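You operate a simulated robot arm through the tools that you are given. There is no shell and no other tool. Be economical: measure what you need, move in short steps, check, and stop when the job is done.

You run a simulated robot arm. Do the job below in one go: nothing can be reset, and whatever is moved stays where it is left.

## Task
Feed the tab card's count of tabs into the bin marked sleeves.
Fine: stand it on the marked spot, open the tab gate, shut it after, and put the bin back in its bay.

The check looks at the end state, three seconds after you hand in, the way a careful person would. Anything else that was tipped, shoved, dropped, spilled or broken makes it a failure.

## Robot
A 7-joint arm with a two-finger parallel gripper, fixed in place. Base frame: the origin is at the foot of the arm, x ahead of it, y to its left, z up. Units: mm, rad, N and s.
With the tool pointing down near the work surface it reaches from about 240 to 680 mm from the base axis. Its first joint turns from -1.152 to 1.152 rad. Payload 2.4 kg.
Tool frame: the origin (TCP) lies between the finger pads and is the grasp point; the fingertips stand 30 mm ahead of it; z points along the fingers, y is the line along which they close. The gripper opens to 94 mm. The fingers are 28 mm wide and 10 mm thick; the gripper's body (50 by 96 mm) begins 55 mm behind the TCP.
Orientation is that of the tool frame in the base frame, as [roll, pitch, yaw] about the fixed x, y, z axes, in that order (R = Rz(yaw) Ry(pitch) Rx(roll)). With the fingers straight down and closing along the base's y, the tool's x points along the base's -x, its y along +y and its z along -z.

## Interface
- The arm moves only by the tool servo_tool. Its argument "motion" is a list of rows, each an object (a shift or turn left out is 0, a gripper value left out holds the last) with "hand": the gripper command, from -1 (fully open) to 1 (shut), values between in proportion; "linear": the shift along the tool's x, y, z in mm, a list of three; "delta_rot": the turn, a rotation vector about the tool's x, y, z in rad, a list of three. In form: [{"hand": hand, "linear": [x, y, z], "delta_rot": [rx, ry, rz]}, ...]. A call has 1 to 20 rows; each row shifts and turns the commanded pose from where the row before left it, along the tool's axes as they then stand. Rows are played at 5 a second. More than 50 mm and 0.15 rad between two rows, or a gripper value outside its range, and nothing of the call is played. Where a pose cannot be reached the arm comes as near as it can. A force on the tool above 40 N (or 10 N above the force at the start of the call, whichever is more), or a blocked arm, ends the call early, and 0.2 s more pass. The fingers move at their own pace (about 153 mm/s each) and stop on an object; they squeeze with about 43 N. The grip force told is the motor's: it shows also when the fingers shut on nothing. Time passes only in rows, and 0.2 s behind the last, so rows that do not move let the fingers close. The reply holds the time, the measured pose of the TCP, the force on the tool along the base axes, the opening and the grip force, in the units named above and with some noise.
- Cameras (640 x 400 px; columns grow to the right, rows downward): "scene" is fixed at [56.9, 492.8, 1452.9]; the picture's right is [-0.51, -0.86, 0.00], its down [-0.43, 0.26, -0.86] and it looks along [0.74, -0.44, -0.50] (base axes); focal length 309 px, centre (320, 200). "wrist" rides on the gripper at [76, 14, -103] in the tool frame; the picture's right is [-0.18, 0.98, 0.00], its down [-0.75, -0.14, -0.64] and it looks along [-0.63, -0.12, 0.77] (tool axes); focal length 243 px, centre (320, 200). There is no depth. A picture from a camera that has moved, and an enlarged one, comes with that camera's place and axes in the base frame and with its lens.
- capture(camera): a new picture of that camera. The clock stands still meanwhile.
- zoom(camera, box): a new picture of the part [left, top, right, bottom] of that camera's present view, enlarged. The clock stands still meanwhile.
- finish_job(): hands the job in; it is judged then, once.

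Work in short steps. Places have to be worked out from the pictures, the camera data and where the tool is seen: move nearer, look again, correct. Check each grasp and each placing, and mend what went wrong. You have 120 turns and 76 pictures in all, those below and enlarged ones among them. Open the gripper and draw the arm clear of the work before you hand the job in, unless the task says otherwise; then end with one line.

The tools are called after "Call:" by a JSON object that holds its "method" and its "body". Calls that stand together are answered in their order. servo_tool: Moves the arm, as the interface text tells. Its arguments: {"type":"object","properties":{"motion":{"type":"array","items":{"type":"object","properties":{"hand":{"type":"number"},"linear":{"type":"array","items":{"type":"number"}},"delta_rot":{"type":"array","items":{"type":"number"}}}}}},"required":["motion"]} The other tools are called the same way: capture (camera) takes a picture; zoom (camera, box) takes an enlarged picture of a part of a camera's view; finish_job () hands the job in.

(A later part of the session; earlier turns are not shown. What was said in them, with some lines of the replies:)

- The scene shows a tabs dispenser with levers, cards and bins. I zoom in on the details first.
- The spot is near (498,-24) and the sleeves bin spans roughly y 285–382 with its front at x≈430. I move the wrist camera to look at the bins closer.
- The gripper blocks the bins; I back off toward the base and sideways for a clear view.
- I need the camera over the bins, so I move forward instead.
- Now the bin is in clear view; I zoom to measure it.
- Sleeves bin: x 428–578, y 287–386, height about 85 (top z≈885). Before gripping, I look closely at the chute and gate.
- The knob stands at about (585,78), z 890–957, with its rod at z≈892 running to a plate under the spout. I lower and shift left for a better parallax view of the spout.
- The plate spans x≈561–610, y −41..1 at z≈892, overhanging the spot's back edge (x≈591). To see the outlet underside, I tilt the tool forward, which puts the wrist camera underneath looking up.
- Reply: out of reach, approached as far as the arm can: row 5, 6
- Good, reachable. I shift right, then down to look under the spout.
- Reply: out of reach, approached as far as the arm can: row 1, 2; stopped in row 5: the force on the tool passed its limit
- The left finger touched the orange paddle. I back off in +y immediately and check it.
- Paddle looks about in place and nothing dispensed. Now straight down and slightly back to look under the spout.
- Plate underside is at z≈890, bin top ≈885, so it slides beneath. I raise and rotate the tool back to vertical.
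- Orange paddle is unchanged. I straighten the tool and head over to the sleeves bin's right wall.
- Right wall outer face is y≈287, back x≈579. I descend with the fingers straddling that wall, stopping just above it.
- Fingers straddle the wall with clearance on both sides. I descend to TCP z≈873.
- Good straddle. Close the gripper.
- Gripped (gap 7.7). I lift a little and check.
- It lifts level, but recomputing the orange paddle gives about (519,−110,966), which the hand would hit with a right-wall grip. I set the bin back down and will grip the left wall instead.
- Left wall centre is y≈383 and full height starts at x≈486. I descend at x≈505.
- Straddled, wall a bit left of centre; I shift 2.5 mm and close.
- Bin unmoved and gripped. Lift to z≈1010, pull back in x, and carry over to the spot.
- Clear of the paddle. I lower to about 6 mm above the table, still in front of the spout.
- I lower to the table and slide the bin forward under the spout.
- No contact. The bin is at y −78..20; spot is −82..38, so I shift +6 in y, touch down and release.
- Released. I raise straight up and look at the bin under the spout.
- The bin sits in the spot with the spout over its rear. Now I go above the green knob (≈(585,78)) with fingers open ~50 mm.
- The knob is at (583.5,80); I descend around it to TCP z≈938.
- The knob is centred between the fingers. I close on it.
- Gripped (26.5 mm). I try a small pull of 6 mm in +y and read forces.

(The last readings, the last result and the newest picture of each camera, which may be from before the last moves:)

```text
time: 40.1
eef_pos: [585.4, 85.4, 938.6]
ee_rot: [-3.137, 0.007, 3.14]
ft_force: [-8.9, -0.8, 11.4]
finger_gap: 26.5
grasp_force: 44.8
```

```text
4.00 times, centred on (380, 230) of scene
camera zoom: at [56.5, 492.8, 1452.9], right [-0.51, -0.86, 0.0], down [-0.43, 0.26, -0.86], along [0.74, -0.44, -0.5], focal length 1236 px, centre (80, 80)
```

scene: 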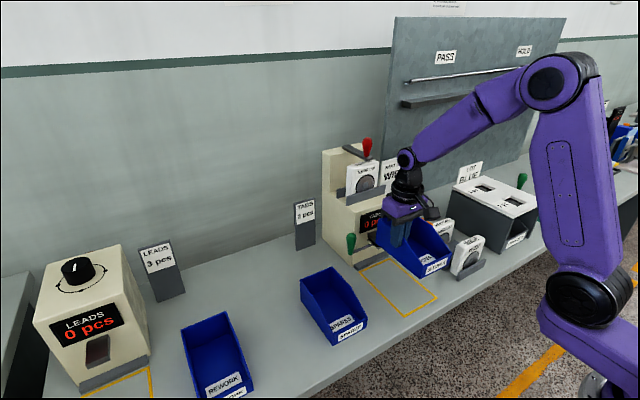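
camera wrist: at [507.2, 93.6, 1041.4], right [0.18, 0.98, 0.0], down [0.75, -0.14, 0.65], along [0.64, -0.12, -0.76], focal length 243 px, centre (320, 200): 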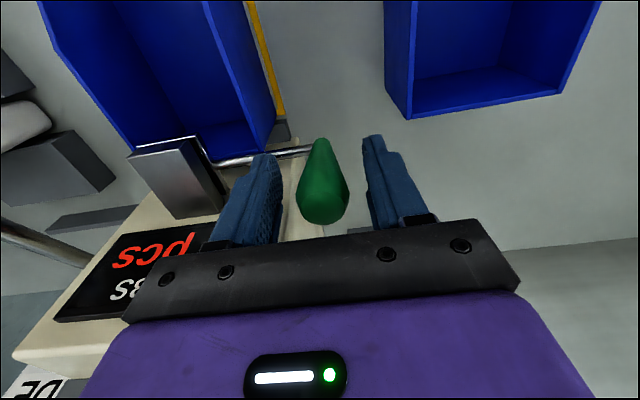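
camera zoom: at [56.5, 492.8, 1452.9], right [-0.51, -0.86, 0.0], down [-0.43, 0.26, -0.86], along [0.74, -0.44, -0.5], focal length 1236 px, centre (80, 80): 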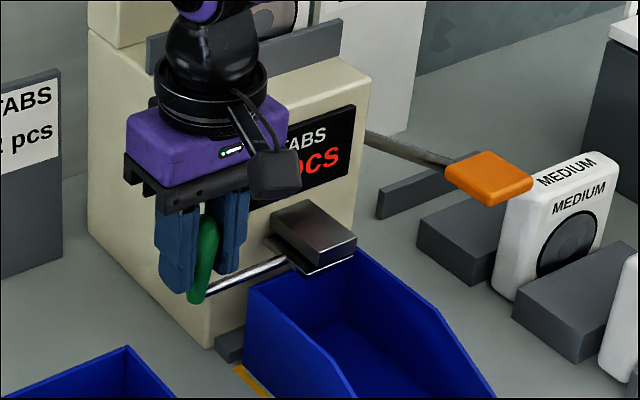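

The plate seems to have slid slightly left with the knob. I continue the pull in small steps, watching force.

Call:
{"method": "servo_tool", "body": {"motion": [{"linear": [0, 4, 0]}, {"linear": [0, 4, 0]}]}}

Call:
{"method": "zoom", "body": {"camera": "scene", "box": [320, 180, 440, 280]}}

```text
time: 40.7
eef_pos: [583.7, 94.0, 939.6]
ee_rot: [-3.141, 0.013, -3.14]
ft_force: [-9.6, -0.9, 22.3]
finger_gap: 26.4
grasp_force: 44.5
```

```text
4.00 times, centred on (380, 230) of scene
camera zoom: at [56.3, 492.8, 1452.9], right [-0.51, -0.86, 0.0], down [-0.43, 0.26, -0.86], along [0.74, -0.44, -0.5], focal length 1236 px, centre (80, 80)
```

zoom: 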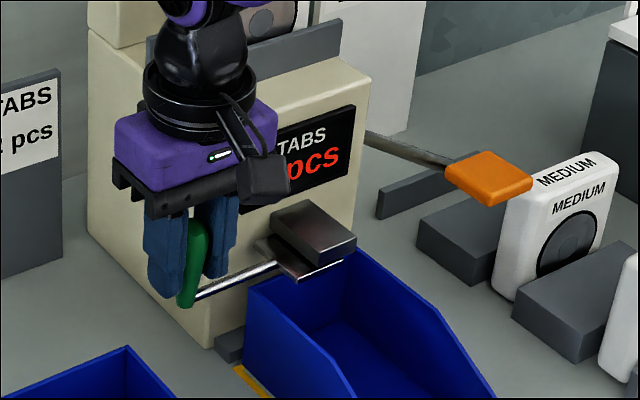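

Sliding +y works, but z force is growing; I probe with 2 mm up to relieve it while continuing.

Call:
{"method": "servo_tool", "body": {"motion": [{"linear": [0, 0, -2]}]}}

```text
time: 41.1
eef_pos: [583.0, 94.4, 939.5]
ee_rot: [-3.139, 0.013, -3.141]
ft_force: [2.6, 0.7, 3.3]
finger_gap: 26.6
grasp_force: 45.1
```

Force relieved. I keep pulling.

Call:
{"method": "servo_tool", "body": {"motion": [{"linear": [0, 4, 0]}, {"linear": [0, 4, 0]}]}}

Call:
{"method": "zoom", "body": {"camera": "scene", "box": [320, 180, 440, 280]}}

```text
time: 41.7
eef_pos: [584.3, 101.7, 939.7]
ee_rot: [-3.138, 0.011, -3.141]
ft_force: [11.0, -0.2, -3.6]
finger_gap: 26.6
grasp_force: 45.1
```

```text
4.00 times, centred on (380, 230) of scene
camera zoom: at [57.3, 492.8, 1452.9], right [-0.51, -0.86, 0.0], down [-0.43, 0.26, -0.86], along [0.74, -0.44, -0.5], focal length 1236 px, centre (80, 80)
```

zoom: 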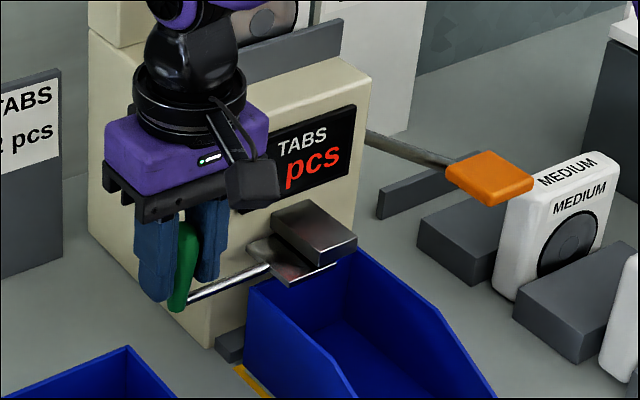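

Sliding fine, 22 mm out. Next 8 mm and check display/bin.

Call:
{"method": "servo_tool", "body": {"motion": [{"linear": [0, 4, 0]}, {"linear": [0, 4, 0]}]}}

Call:
{"method": "zoom", "body": {"camera": "scene", "box": [320, 180, 440, 280]}}

```text
time: 42.3
eef_pos: [582.4, 109.1, 939.7]
ee_rot: [-3.138, 0.01, 3.141]
ft_force: [14.8, -1.4, -5.0]
finger_gap: 26.4
grasp_force: 44.9
```

```text
4.00 times, centred on (380, 230) of scene
camera zoom: at [57.5, 492.8, 1452.9], right [-0.51, -0.86, 0.0], down [-0.43, 0.26, -0.86], along [0.74, -0.44, -0.5], focal length 1236 px, centre (80, 80)
```

zoom: 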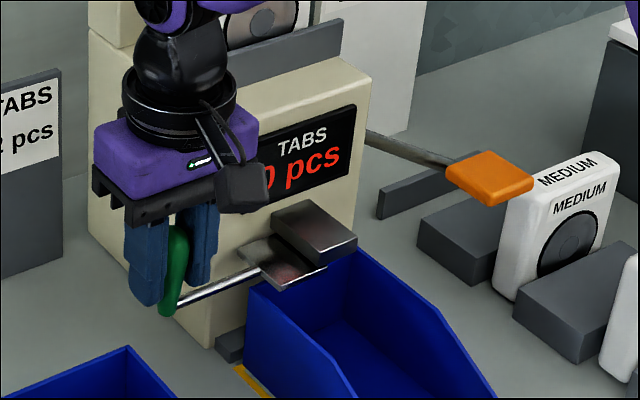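

Still 0 pcs, digit now visible. Continue pulling with slight x relief.

Call:
{"method": "servo_tool", "body": {"motion": [{"linear": [-1, 4, 0]}, {"linear": [0, 3, 0]}]}}

Call:
{"method": "zoom", "body": {"camera": "scene", "box": [320, 180, 440, 280]}}

```text
time: 42.9
eef_pos: [583.8, 116.8, 939.3]
ee_rot: [-3.139, 0.008, -3.14]
ft_force: [7.1, 1.6, 0.1]
finger_gap: 26.5
grasp_force: 45.1
```

```text
4.00 times, centred on (380, 230) of scene
camera zoom: at [57.2, 492.8, 1452.9], right [-0.51, -0.86, 0.0], down [-0.43, 0.26, -0.86], along [0.74, -0.44, -0.5], focal length 1236 px, centre (80, 80)
```

zoom: 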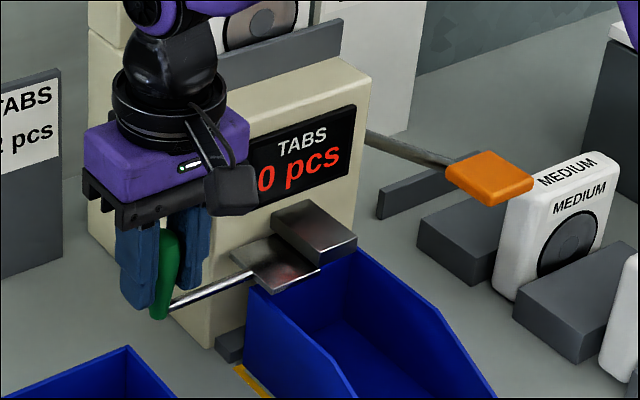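

Still 0 pcs; 37 mm out. A bit more.

Call:
{"method": "servo_tool", "body": {"motion": [{"linear": [0, 4, 0]}, {"linear": [0, 3, 0]}]}}

Call:
{"method": "zoom", "body": {"camera": "scene", "box": [320, 180, 440, 280]}}

```text
time: 43.5
eef_pos: [583.7, 123.0, 939.5]
ee_rot: [-3.139, 0.009, -3.14]
ft_force: [6.9, 1.0, -2.3]
finger_gap: 26.6
grasp_force: 45.1
```

```text
4.00 times, centred on (380, 230) of scene
camera zoom: at [57.2, 492.9, 1452.9], right [-0.51, -0.86, 0.0], down [-0.43, 0.26, -0.86], along [0.74, -0.44, -0.5], focal length 1236 px, centre (80, 80)
```

zoom: 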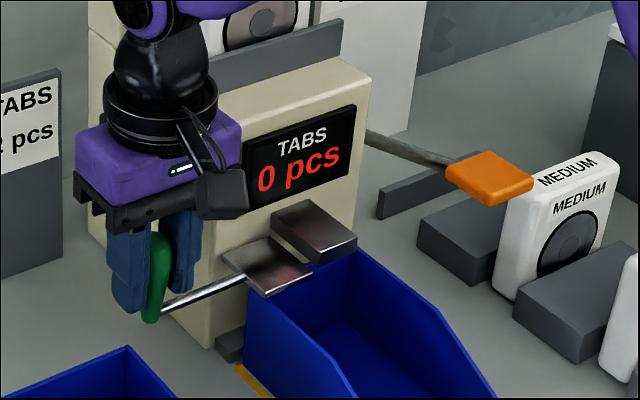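

Gate plate is clear of the spout, still 0 pcs. I wait 0.6 s and look.

Call:
{"method": "servo_tool", "body": {"motion": [{}, {}]}}

Call:
{"method": "zoom", "body": {"camera": "scene", "box": [320, 180, 440, 280]}}

```text
time: 44.1
eef_pos: [584.0, 122.8, 939.7]
ee_rot: [-3.139, 0.008, -3.14]
ft_force: [6.6, 2.5, -4.1]
finger_gap: 26.9
grasp_force: 45.4
```

```text
4.00 times, centred on (380, 230) of scene
camera zoom: at [57.2, 492.9, 1452.9], right [-0.51, -0.86, 0.0], down [-0.43, 0.26, -0.86], along [0.74, -0.44, -0.5], focal length 1236 px, centre (80, 80)
```

zoom: 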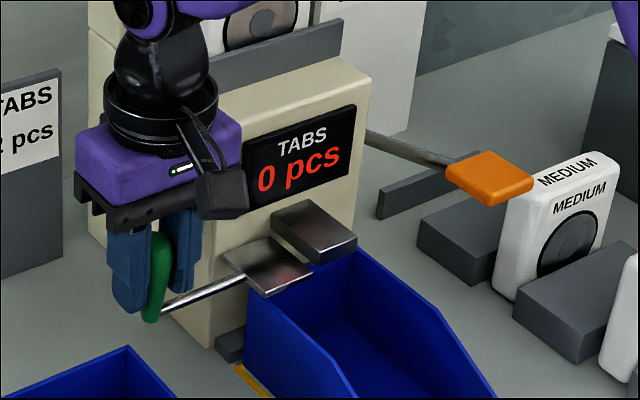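

No feed yet. I pull a bit more to find the end stop and wait briefly.

Call:
{"method": "servo_tool", "body": {"motion": [{"linear": [0, 4, 0]}, {"linear": [0, 4, 0]}, {}, {}, {}]}}

Call:
{"method": "zoom", "body": {"camera": "scene", "box": [320, 180, 440, 280]}}

```text
time: 45.3
eef_pos: [583.3, 126.9, 939.2]
ee_rot: [-3.136, 0.007, 3.137]
ft_force: [6.1, -21.9, -7.2]
finger_gap: 26.6
grasp_force: 45.0
```

```text
4.00 times, centred on (380, 230) of scene
camera zoom: at [57.3, 492.2, 1453.1], right [-0.51, -0.86, 0.0], down [-0.43, 0.26, -0.86], along [0.74, -0.44, -0.5], focal length 1236 px, centre (80, 80)
```

zoom: 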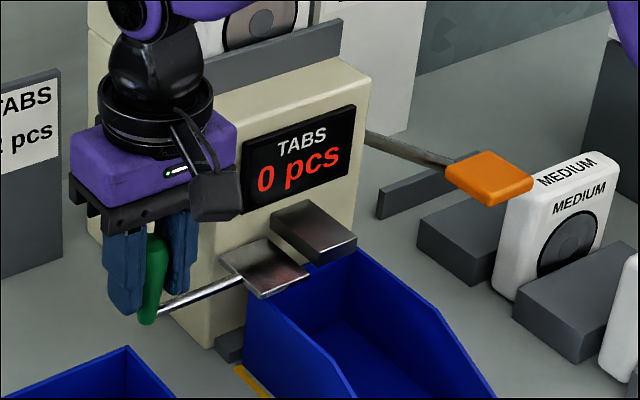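

End stop found at y≈127; gate fully open, still 0 — so the orange paddle must be the feed lever. I relieve the force, release the knob and rise clear.

Call:
{"method": "servo_tool", "body": {"motion": [{"linear": [0, -3, 0]}, {"hand": 0.6}, {"hand": 0.3}, {"hand": 0}, {}, {"linear": [0, 0, -30]}, {"linear": [0, 0, -40]}, {"linear": [0, 0, -30]}, {}]}}

Call:
{"method": "capture", "body": {"camera": "scene"}}

```text
time: 47.3
eef_pos: [583.1, 126.4, 1040.0]
ee_rot: [-3.139, 0.009, 3.141]
ft_force: [0.6, -0.3, 0.7]
finger_gap: 47.1
grasp_force: 0.0
```

```text
23 pictures are left
```

scene: 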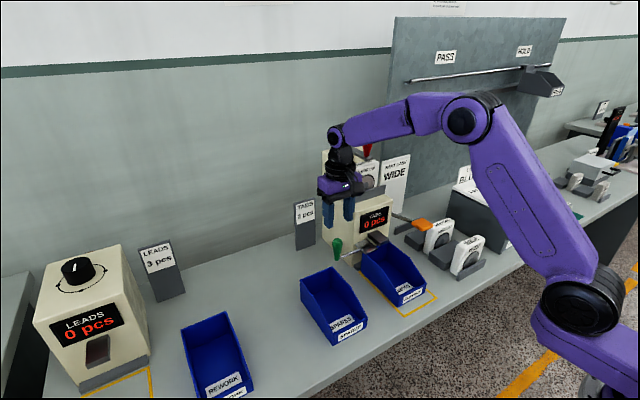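

Gate stays open. I move with closed fingers to above the orange paddle, and look.

Call:
{"method": "servo_tool", "body": {"motion": [{"linear": [30, 0, 0], "hand": 0.5}, {"linear": [35, -20, 0], "hand": 1}, {"linear": [0, -40, 0]}, {"linear": [0, -40, 0]}, {"linear": [0, -40, 0]}, {"linear": [0, -40, 0]}, {"linear": [0, -30, 0]}, {}]}}

Call:
{"method": "capture", "body": {"camera": "wrist"}}

```text
time: 49.1
eef_pos: [518.5, -83.2, 1042.5]
ee_rot: [-3.14, 0.008, -3.139]
ft_force: [0.0, -0.3, 0.5]
finger_gap: 0.0
grasp_force: 32.8
```

```text
22 pictures are left
camera wrist: at [442.8, -68.3, 1144.1], right [0.18, 0.98, 0.0], down [0.75, -0.14, 0.65], along [0.64, -0.12, -0.76], focal length 243 px, centre (320, 200)
```

wrist: 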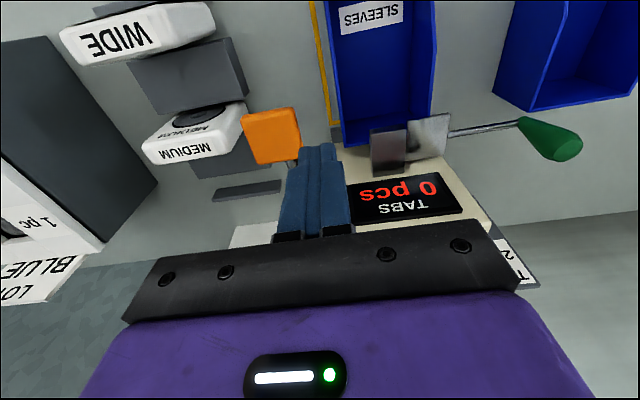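

Paddle spans x 498–542, y −136..−98, top z≈975. I centre over it and press down gently.

Call:
{"method": "servo_tool", "body": {"motion": [{"linear": [2, -17, 0]}, {"linear": [2, -16, 0]}, {"linear": [0, 0, 15]}, {"linear": [0, 0, 15]}, {"linear": [0, 0, 4]}, {"linear": [0, 0, 4]}, {"linear": [0, 0, 4]}, {}]}}

Call:
{"method": "capture", "body": {"camera": "wrist"}}

```text
time: 50.9
eef_pos: [513.7, -114.5, 997.4]
ee_rot: [-3.137, 0.009, -3.14]
ft_force: [-0.1, -0.4, -0.1]
finger_gap: 0.1
grasp_force: 33.1
```

```text
21 pictures are left
camera wrist: at [437.6, -100.2, 1099.6], right [0.18, 0.98, 0.0], down [0.75, -0.14, 0.65], along [0.64, -0.12, -0.76], focal length 243 px, centre (320, 200)
```

wrist: 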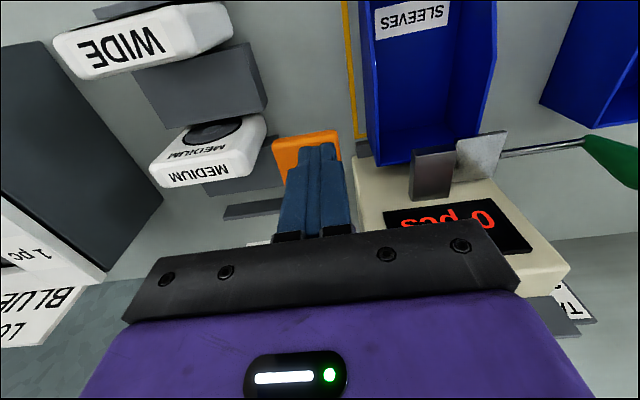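

Well aligned, not yet in contact. I continue down in 3 mm steps watching force.

Call:
{"method": "servo_tool", "body": {"motion": [{"linear": [0, 0, 4]}, {"linear": [0, 0, 3]}, {"linear": [0, 0, 3]}]}}

```text
time: 51.7
eef_pos: [512.7, -115.1, 988.4]
ee_rot: [-3.138, 0.009, -3.139]
ft_force: [0.6, 0.5, -0.2]
finger_gap: 0.0
grasp_force: 33.2
```

Call:
{"method": "servo_tool", "body": {"motion": [{"linear": [0, 0, 4]}, {"linear": [0, 0, 4]}, {"linear": [0, 0, 4]}]}}

Call:
{"method": "zoom", "body": {"camera": "scene", "box": [340, 170, 480, 290]}}

```text
time: 52.5
eef_pos: [513.5, -114.3, 974.9]
ee_rot: [-3.139, 0.01, 3.141]
ft_force: [-2.4, -2.9, 1.5]
finger_gap: 0.0
grasp_force: 33.3
```

```text
3.33 times, centred on (410, 230) of scene
camera zoom: at [56.9, 492.8, 1452.9], right [-0.51, -0.86, 0.0], down [-0.43, 0.26, -0.86], along [0.74, -0.44, -0.5], focal length 1030 px, centre (20, 100)
```

zoom: 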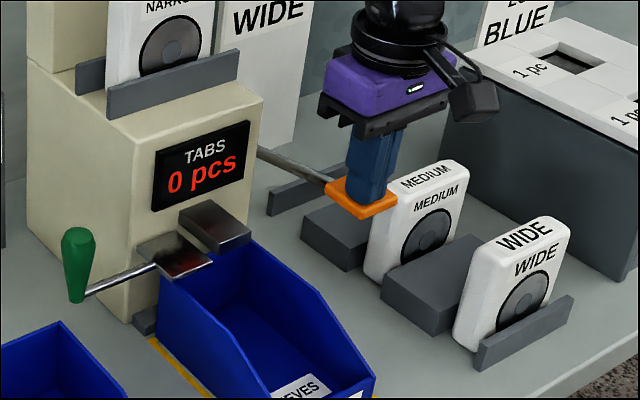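

Contact made at tip z≈946; display still 0. I press further.

Call:
{"method": "servo_tool", "body": {"motion": [{"linear": [0, 0, 4]}, {"linear": [0, 0, 4]}, {"linear": [0, 0, 4]}, {}]}}

Call:
{"method": "zoom", "body": {"camera": "scene", "box": [340, 170, 480, 290]}}

```text
time: 53.5
eef_pos: [515.3, -115.2, 963.2]
ee_rot: [-3.137, 0.009, 3.141]
ft_force: [-0.2, -0.1, 1.7]
finger_gap: 0.1
grasp_force: 32.2
```

```text
3.33 times, centred on (410, 230) of scene
camera zoom: at [56.9, 492.9, 1452.9], right [-0.51, -0.86, 0.0], down [-0.43, 0.26, -0.86], along [0.74, -0.44, -0.5], focal length 1030 px, centre (20, 100)
```

zoom: 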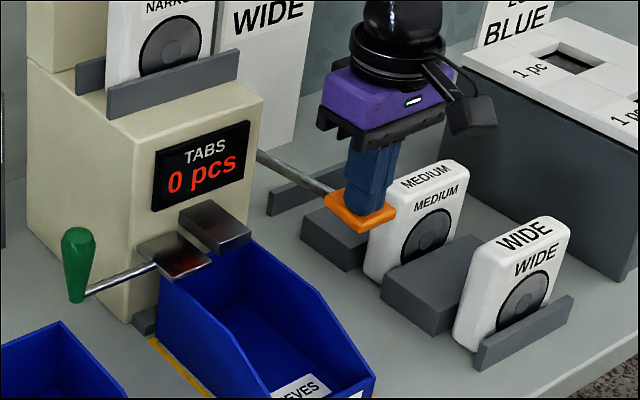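

The paddle swings down easily; still 0. Press deeper.

Call:
{"method": "servo_tool", "body": {"motion": [{"linear": [0, 0, 4]}, {"linear": [0, 0, 4]}, {"linear": [0, 0, 4]}, {"linear": [0, 0, 4]}, {}]}}

```text
time: 54.7
eef_pos: [515.2, -116.3, 948.2]
ee_rot: [-3.139, 0.011, -3.14]
ft_force: [-0.1, 0.4, 2.9]
finger_gap: 0.0
grasp_force: 32.7
```

Call:
{"method": "zoom", "body": {"camera": "scene", "box": [340, 170, 480, 290]}}

```text
3.33 times, centred on (410, 230) of scene
camera zoom: at [56.9, 492.9, 1452.9], right [-0.51, -0.86, 0.0], down [-0.43, 0.26, -0.86], along [0.74, -0.44, -0.5], focal length 1030 px, centre (20, 100)
```

zoom: 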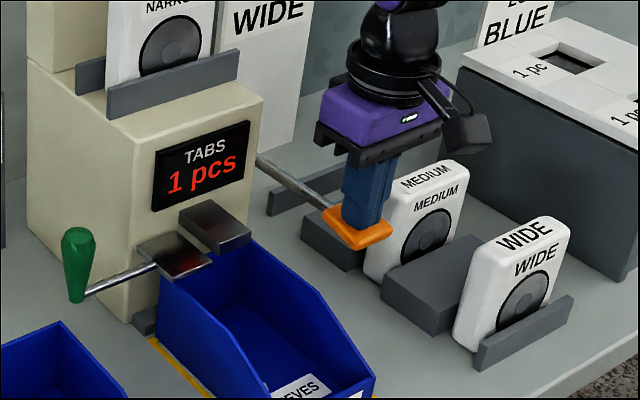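

1 pcs. I let the paddle rise fully and check the count and bin.

Call:
{"method": "servo_tool", "body": {"motion": [{"linear": [0, 0, -6]}, {"linear": [0, 0, -8]}, {"linear": [0, 0, -10]}, {"linear": [0, 0, -10]}, {"linear": [0, 0, -10]}, {}]}}

Call:
{"method": "zoom", "body": {"camera": "scene", "box": [340, 170, 480, 290]}}

```text
time: 56.1
eef_pos: [513.1, -115.0, 992.7]
ee_rot: [-3.139, 0.012, -3.14]
ft_force: [-0.1, -0.3, 0.8]
finger_gap: 0.2
grasp_force: 32.8
```

```text
3.33 times, centred on (410, 230) of scene
camera zoom: at [56.9, 492.8, 1452.9], right [-0.51, -0.86, 0.0], down [-0.43, 0.26, -0.86], along [0.74, -0.44, -0.5], focal length 1030 px, centre (20, 100)
```

zoom: 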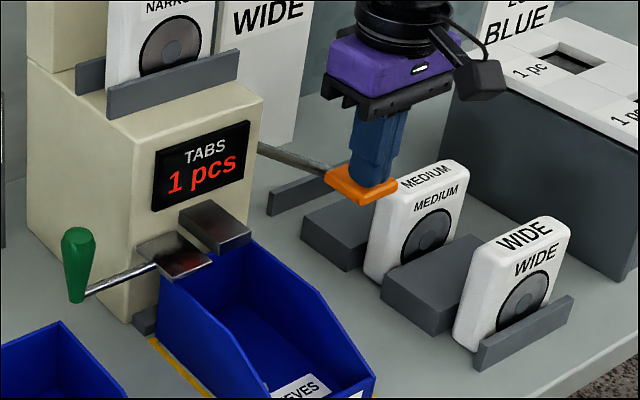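

Count is stable at 1. I check inside the bin with the wrist camera.

Call:
{"method": "zoom", "body": {"camera": "wrist", "box": [340, 0, 540, 190]}}

```text
2.11 times, centred on (440, 95) of wrist
camera zoom: at [437.8, -100.0, 1094.4], right [0.18, 0.98, 0.0], down [0.75, -0.14, 0.65], along [0.64, -0.12, -0.76], focal length 511 px, centre (67, 421)
```

zoom: 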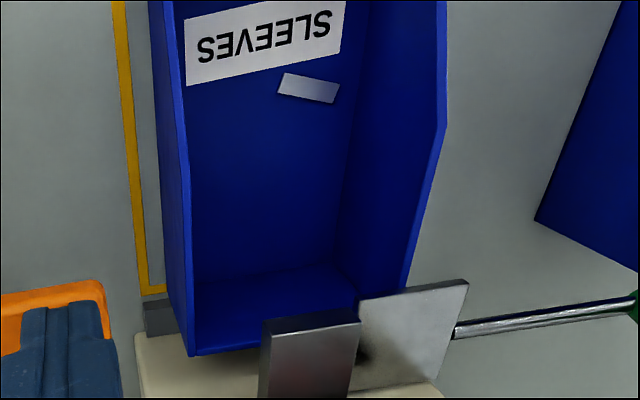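

One tab is in the bin. Second stroke, same depth.

Call:
{"method": "servo_tool", "body": {"motion": [{"linear": [0, 0, 8]}, {"linear": [0, 0, 8]}, {"linear": [0, 0, 8]}, {"linear": [0, 0, 8]}, {"linear": [0, 0, 4]}, {"linear": [0, 0, 4]}, {"linear": [0, 0, 4]}, {}]}}

Call:
{"method": "zoom", "body": {"camera": "scene", "box": [340, 170, 480, 290]}}

```text
time: 57.9
eef_pos: [514.4, -115.8, 948.8]
ee_rot: [-3.139, 0.008, -3.14]
ft_force: [-1.4, 1.3, 3.0]
finger_gap: 0.2
grasp_force: 32.7
```

```text
3.33 times, centred on (410, 230) of scene
camera zoom: at [56.9, 492.9, 1452.9], right [-0.51, -0.86, 0.0], down [-0.43, 0.26, -0.86], along [0.74, -0.44, -0.5], focal length 1030 px, centre (20, 100)
```

zoom: 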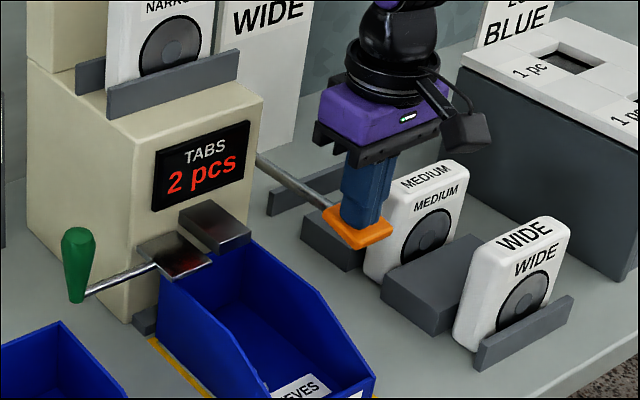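

Display reads 2 pcs. I rise off the paddle fully and confirm the bin contents.

Call:
{"method": "servo_tool", "body": {"motion": [{"linear": [0, 0, -6]}, {"linear": [0, 0, -8]}, {"linear": [0, 0, -10]}, {"linear": [0, 0, -10]}, {"linear": [0, 0, -20]}, {"linear": [0, 0, -30]}, {}]}}

Call:
{"method": "capture", "body": {"camera": "wrist"}}

```text
time: 59.5
eef_pos: [513.6, -116.7, 1034.2]
ee_rot: [-3.138, 0.009, -3.141]
ft_force: [0.0, -0.8, 0.1]
finger_gap: 0.0
grasp_force: 33.2
```

```text
14 pictures are left
camera wrist: at [437.7, -101.8, 1136.7], right [0.18, 0.98, 0.0], down [0.75, -0.14, 0.65], along [0.64, -0.12, -0.76], focal length 243 px, centre (320, 200)
```

wrist: 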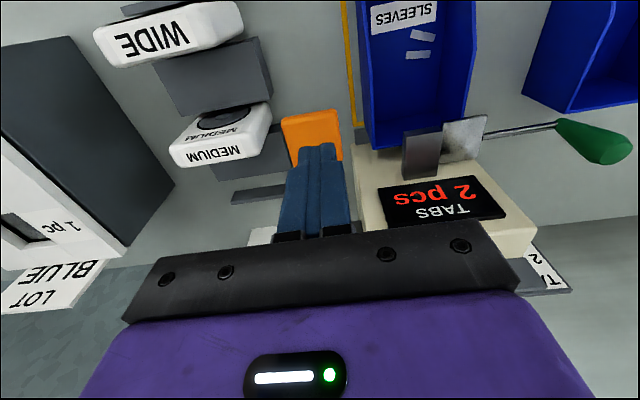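

Two tabs in the bin, display 2. Now back to above the knob (583.5,126) and down around it to shut the gate.

Call:
{"method": "servo_tool", "body": {"motion": [{"linear": [0, 40, 0]}, {"linear": [0, 40, 0]}, {"linear": [0, 40, 0]}, {"linear": [0, 40, 0], "hand": 0.5}, {"linear": [0, 42, 0], "hand": -0.1}, {"linear": [-30, 40, 0]}, {"linear": [-40, 0, 0]}, {}, {}]}}

Call:
{"method": "capture", "body": {"camera": "wrist"}}

```text
time: 61.5
eef_pos: [584.4, 124.9, 1032.5]
ee_rot: [-3.138, 0.009, 3.14]
ft_force: [-0.6, 0.6, 0.6]
finger_gap: 51.8
grasp_force: 0.0
```

```text
13 pictures are left
camera wrist: at [507.8, 139.7, 1134.0], right [0.18, 0.98, 0.0], down [0.75, -0.14, 0.65], along [0.64, -0.12, -0.76], focal length 243 px, centre (320, 200)
```

wrist: 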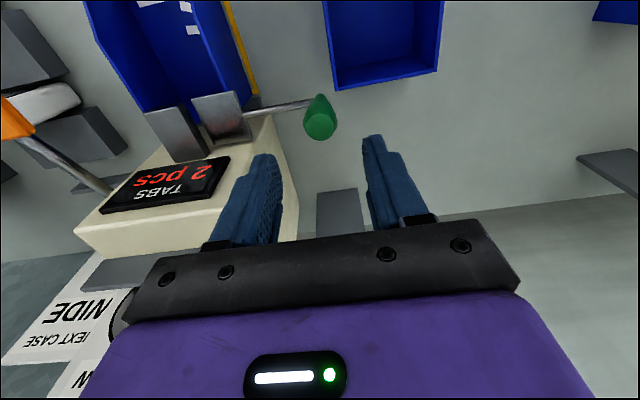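

Aligned like before. Descend and grip the knob.

Call:
{"method": "servo_tool", "body": {"motion": [{"linear": [0.5, 1, 30]}, {"linear": [0, 0, 30]}, {"linear": [0, 0, 24]}, {"linear": [0, 0, 9]}, {}, {"hand": 0.3}, {"hand": 0.6}, {"hand": 1}, {}]}}

```text
time: 63.5
eef_pos: [585.7, 125.4, 939.4]
ee_rot: [-3.138, 0.01, 3.14]
ft_force: [-1.0, -10.6, -2.3]
finger_gap: 26.6
grasp_force: 44.9
```

Gripped; I push the gate shut in −y.

Call:
{"method": "servo_tool", "body": {"motion": [{"linear": [0, -4, 0]}, {"linear": [0, -5, 0]}, {"linear": [0, -5, 0]}, {"linear": [0, -5, 0]}, {"linear": [0, -5, 0]}, {"linear": [0, -5, 0]}, {"linear": [0, -5, 0]}, {"linear": [0, -5, 0]}, {"linear": [0, -4, 0]}, {}]}}

```text
time: 65.7
eef_pos: [585.7, 84.9, 939.1]
ee_rot: [-3.138, 0.015, -3.14]
ft_force: [12.1, -1.1, 17.4]
finger_gap: 26.8
grasp_force: 45.0
```

Call:
{"method": "servo_tool", "body": {"motion": [{"linear": [0, -3, -1]}, {"linear": [0, -2, 0]}, {"linear": [0, -2, 0]}, {"linear": [0, -2, 0]}, {}]}}

Call:
{"method": "zoom", "body": {"camera": "scene", "box": [320, 180, 440, 280]}}

```text
time: 66.9
eef_pos: [585.3, 80.0, 939.2]
ee_rot: [-3.14, 0.013, -3.138]
ft_force: [23.2, 15.0, -14.5]
finger_gap: 26.7
grasp_force: 45.4
```

```text
4.00 times, centred on (380, 230) of scene
camera zoom: at [57.8, 493.3, 1452.7], right [-0.51, -0.86, 0.0], down [-0.43, 0.26, -0.86], along [0.74, -0.44, -0.5], focal length 1236 px, centre (80, 80)
```

zoom: 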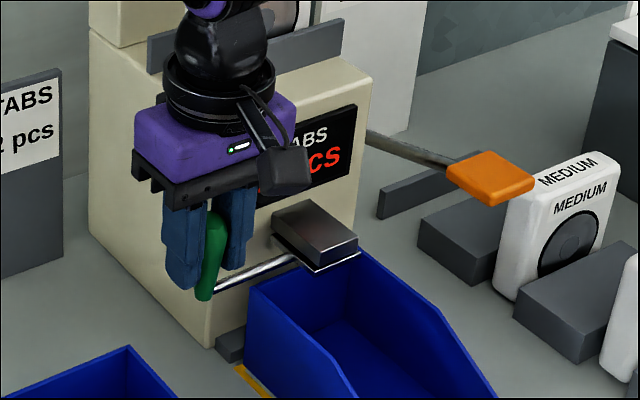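

Plate is back under the spout and against its stop (15 N). Release and rise.

Call:
{"method": "servo_tool", "body": {"motion": [{"linear": [0, 1, 0]}, {"hand": 0.6}, {"hand": 0.3}, {"hand": 0.1}, {"hand": 0.0}, {"linear": [0, 0, -30]}, {"linear": [0, 0, -40]}, {"linear": [0, 0, -25]}, {"linear": [36, -25, 0]}, {"linear": [36, -25, 0]}, {}]}}

Call:
{"method": "capture", "body": {"camera": "wrist"}}

Call:
{"method": "zoom", "body": {"camera": "scene", "box": [320, 190, 460, 310]}}

```text
time: 69.3
eef_pos: [509.5, 28.7, 1032.4]
ee_rot: [-3.137, 0.009, -3.14]
ft_force: [0.2, -1.4, -0.2]
finger_gap: 46.8
grasp_force: 0.0
```

```text
11 pictures are left
camera wrist: at [433.2, 42.9, 1135.5], right [0.18, 0.98, 0.0], down [0.75, -0.14, 0.65], along [0.64, -0.12, -0.76], focal length 243 px, centre (320, 200)
```

wrist: 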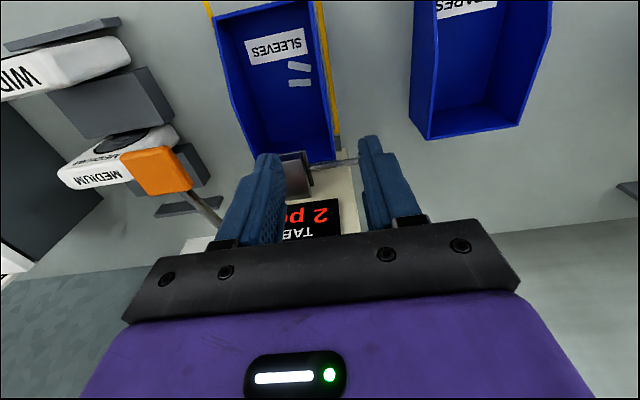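

```text
3.33 times, centred on (390, 250) of scene
camera zoom: at [56.9, 492.8, 1452.9], right [-0.51, -0.86, 0.0], down [-0.43, 0.26, -0.86], along [0.74, -0.44, -0.5], focal length 1030 px, centre (87, 33)
```

zoom: 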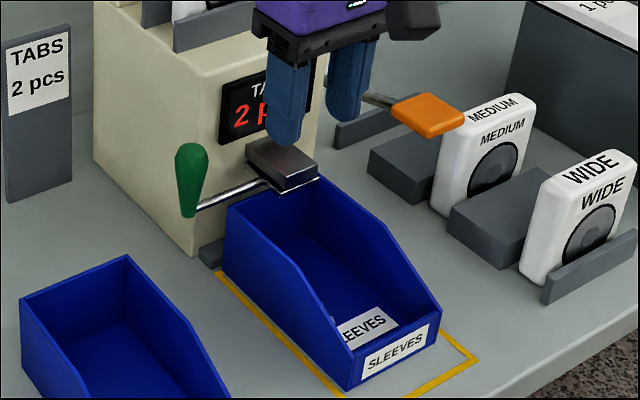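

Gate shut, count 2, bin unmoved. I descend to re-grip the left wall at the release pose.

Call:
{"method": "servo_tool", "body": {"motion": [{"linear": [-2, 1, 40], "hand": 0.1}, {"linear": [-1.5, 1, 40]}, {"linear": [0, 0, 40]}, {"linear": [0, 0, 25]}, {"linear": [0, 0, 13.5]}, {}]}}

Call:
{"method": "capture", "body": {"camera": "wrist"}}

```text
time: 70.7
eef_pos: [516.5, 28.2, 877.7]
ee_rot: [-3.139, 0.009, 3.141]
ft_force: [0.1, 0.2, 0.2]
finger_gap: 42.2
grasp_force: 0.1
```

```text
9 pictures are left
camera wrist: at [440.0, 42.8, 979.0], right [0.18, 0.98, 0.0], down [0.75, -0.14, 0.65], along [0.64, -0.12, -0.76], focal length 243 px, centre (320, 200)
```

wrist: 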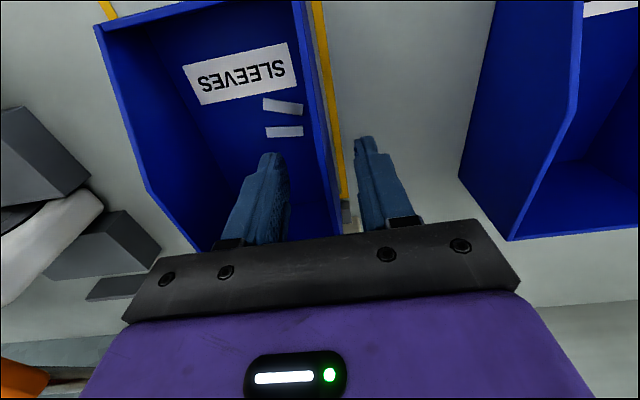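

Aligned as before; small shift +2.5 y, −2 x, 4 down, then close.

Call:
{"method": "servo_tool", "body": {"motion": [{"linear": [2, 2.5, 4]}, {"hand": 0.6}, {"hand": 0.8}, {"hand": 1}, {}, {}]}}

```text
time: 72.1
eef_pos: [513.8, 30.2, 872.7]
ee_rot: [-3.138, 0.008, 3.14]
ft_force: [-0.4, 0.0, -0.2]
finger_gap: 7.8
grasp_force: 41.3
```

Gripped at the same pose as when released. I raise 2 mm, pull the bin out from under the spout, then lift.

Call:
{"method": "servo_tool", "body": {"motion": [{"linear": [0, 0, -2]}, {"linear": [8, 0, 0]}, {"linear": [12, 0, 0]}, {"linear": [12, 0, 0]}, {"linear": [11.5, 0, 0]}, {}, {"linear": [0, 0, -15]}, {"linear": [0, 0, -30]}, {"linear": [0, 0, -30]}, {"linear": [0, 0, -30]}, {"linear": [0, 0, -30]}, {}]}}

Call:
{"method": "capture", "body": {"camera": "scene"}}

```text
time: 74.7
eef_pos: [468.5, 32.2, 1009.7]
ee_rot: [-3.138, 0.007, 3.141]
ft_force: [0.0, -0.1, -0.3]
finger_gap: 7.5
grasp_force: 41.5
```

```text
8 pictures are left
```

scene: 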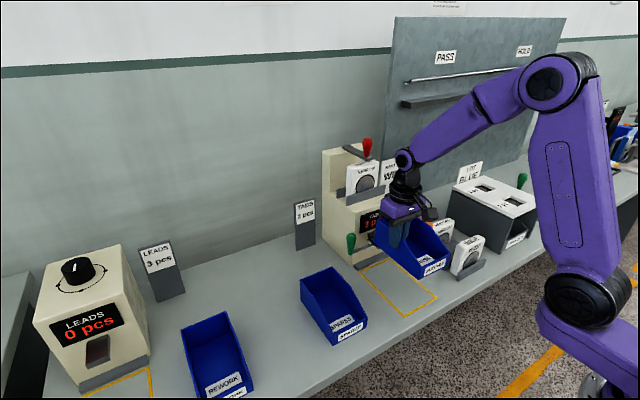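

Lifted safely. I carry it back over the spares bin to its bay, ending high above it.

Call:
{"method": "servo_tool", "body": {"motion": [{"linear": [0, 20, 0]}, {"linear": [0, 35, 0]}, {"linear": [0, 40, 0]}, {"linear": [0, 40, 0]}, {"linear": [0, 40, 0]}, {"linear": [0, 40, 0]}, {"linear": [0, 40, 0]}, {"linear": [-12, 40, 0]}, {"linear": [-15, 35, 0]}, {"linear": [-10, 22, 0]}, {}, {}]}}

```text
time: 77.3
eef_pos: [507.1, 384.3, 1007.4]
ee_rot: [-3.139, 0.008, -3.142]
ft_force: [-0.5, -0.3, -1.0]
finger_gap: 7.5
grasp_force: 41.3
```

Over the bay at (507,384). Lower to about 8 mm above the table and check.

Call:
{"method": "servo_tool", "body": {"motion": [{"linear": [0, 0, 30]}, {"linear": [0, 0, 30]}, {"linear": [0, 0, 30]}, {"linear": [0, 0, 25]}, {"linear": [0, 0, 12]}, {}]}}

Call:
{"method": "zoom", "body": {"camera": "scene", "box": [220, 230, 380, 400]}}

```text
time: 78.7
eef_pos: [509.8, 383.4, 881.9]
ee_rot: [-3.137, 0.009, -3.141]
ft_force: [-0.7, 0.5, -0.2]
finger_gap: 7.7
grasp_force: 41.7
```

```text
2.35 times, centred on (300, 315) of scene
camera zoom: at [57.0, 492.9, 1452.9], right [-0.51, -0.86, 0.0], down [-0.43, 0.26, -0.86], along [0.74, -0.44, -0.5], focal length 727 px, centre (367, -71)
```

zoom: 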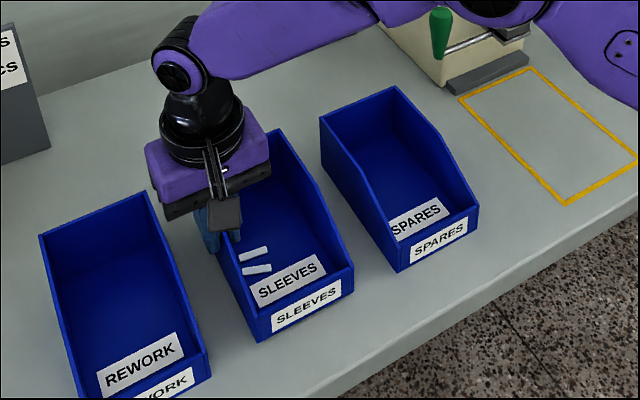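

Position matches the original within ~1–2 mm. Lower and release.

Call:
{"method": "servo_tool", "body": {"motion": [{"linear": [0, -0.5, 4]}, {"linear": [0, 0, 3]}, {"linear": [0, 0, 2]}, {}]}}

```text
time: 79.7
eef_pos: [507.0, 381.7, 872.5]
ee_rot: [-3.139, 0.011, -3.141]
ft_force: [0.0, 0.3, 6.1]
finger_gap: 7.5
grasp_force: 41.7
```

Bin is on the table (z force 6 N). Open and rise straight up.

Call:
{"method": "servo_tool", "body": {"motion": [{"hand": 0.8}, {"hand": 0.5}, {"hand": 0.1}, {}, {"linear": [0, 0, -25]}, {"linear": [0, 0, -35]}, {"linear": [0, 0, -40]}, {"linear": [0, 0, -40]}, {"linear": [0, 0, -40]}, {"linear": [30, -20, -20]}, {"linear": [30, -30, 0]}, {}]}}

Call:
{"method": "zoom", "body": {"camera": "scene", "box": [220, 230, 380, 400]}}

Call:
{"method": "capture", "body": {"camera": "scene"}}

```text
time: 82.3
eef_pos: [446.1, 333.7, 1072.5]
ee_rot: [-3.137, 0.009, -3.141]
ft_force: [-0.7, -0.1, -0.1]
finger_gap: 42.2
grasp_force: 0.0
```

```text
2.35 times, centred on (300, 315) of scene
camera zoom: at [56.9, 492.8, 1452.9], right [-0.51, -0.86, 0.0], down [-0.43, 0.26, -0.86], along [0.74, -0.44, -0.5], focal length 727 px, centre (367, -71)
```

zoom: 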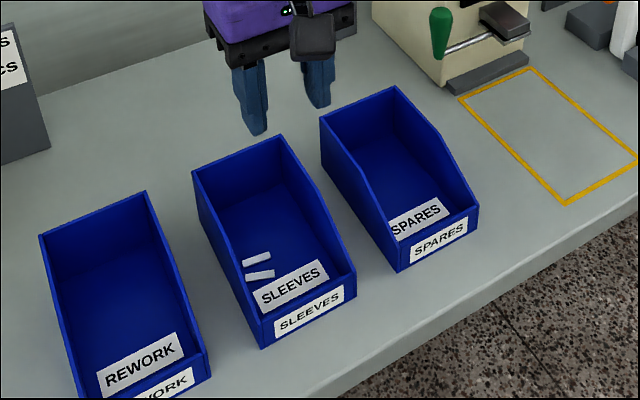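

```text
5 pictures are left
```

scene: 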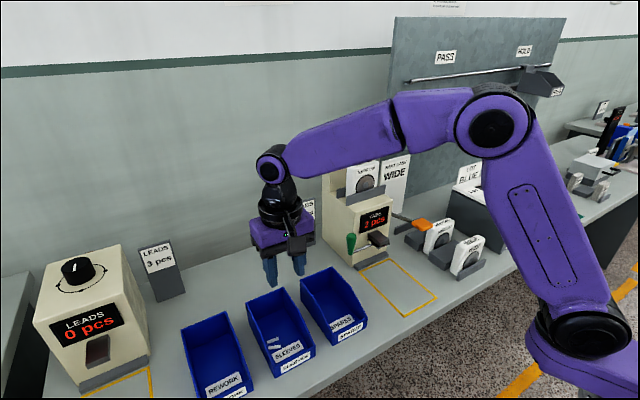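

The bin is back in its original place with two tabs, and the gate is shut. I raise the arm clear with the gripper open and check the gate once more.

Call:
{"method": "servo_tool", "body": {"motion": [{"linear": [20, -30, -35], "hand": -1}, {"linear": [20, -30, -35]}, {"linear": [20, -30, -35]}, {"linear": [10, -30, -35]}, {}]}}

Call:
{"method": "zoom", "body": {"camera": "scene", "box": [320, 180, 440, 280]}}

```text
refused: row 1 steps farther than a row can; nothing moved
```

```text
4.00 times, centred on (380, 230) of scene
camera zoom: at [56.9, 492.8, 1452.9], right [-0.51, -0.86, 0.0], down [-0.43, 0.26, -0.86], along [0.74, -0.44, -0.5], focal length 1236 px, centre (80, 80)
```

zoom: 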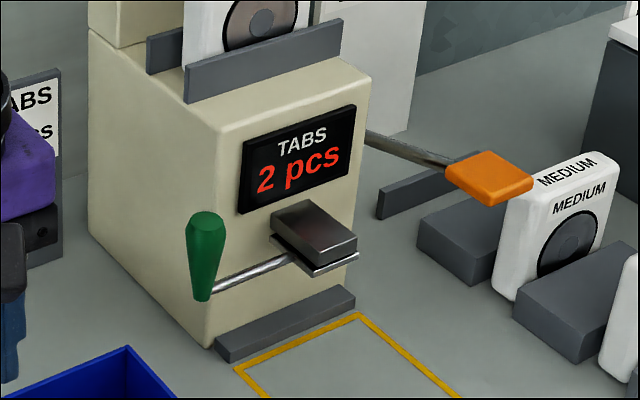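

The gate matches its original shut position. I retreat with smaller steps.

Call:
{"method": "servo_tool", "body": {"motion": [{"linear": [15, -25, -30], "hand": -1}, {"linear": [15, -25, -30]}, {"linear": [15, -25, -30]}, {"linear": [15, -25, -30]}, {}]}}

```text
time: 83.5
eef_pos: [383.6, 232.6, 1192.0]
ee_rot: [-3.138, 0.009, -3.141]
ft_force: [0.4, 0.4, 0.4]
finger_gap: 94.1
grasp_force: 0.0
```

The arm is clear and the gripper is open, so I hand the job in.

Call:
{"method": "finish_job", "body": {}}

```text
The job is handed in.
```

I fed two tabs, the count on the tab card, into the sleeves bin; the tab gate is shut again, the bin is back in its bay, and the arm is clear with the gripper open. Early on, a finger lightly touched the orange feed paddle, but it did not move and nothing was dispensed.
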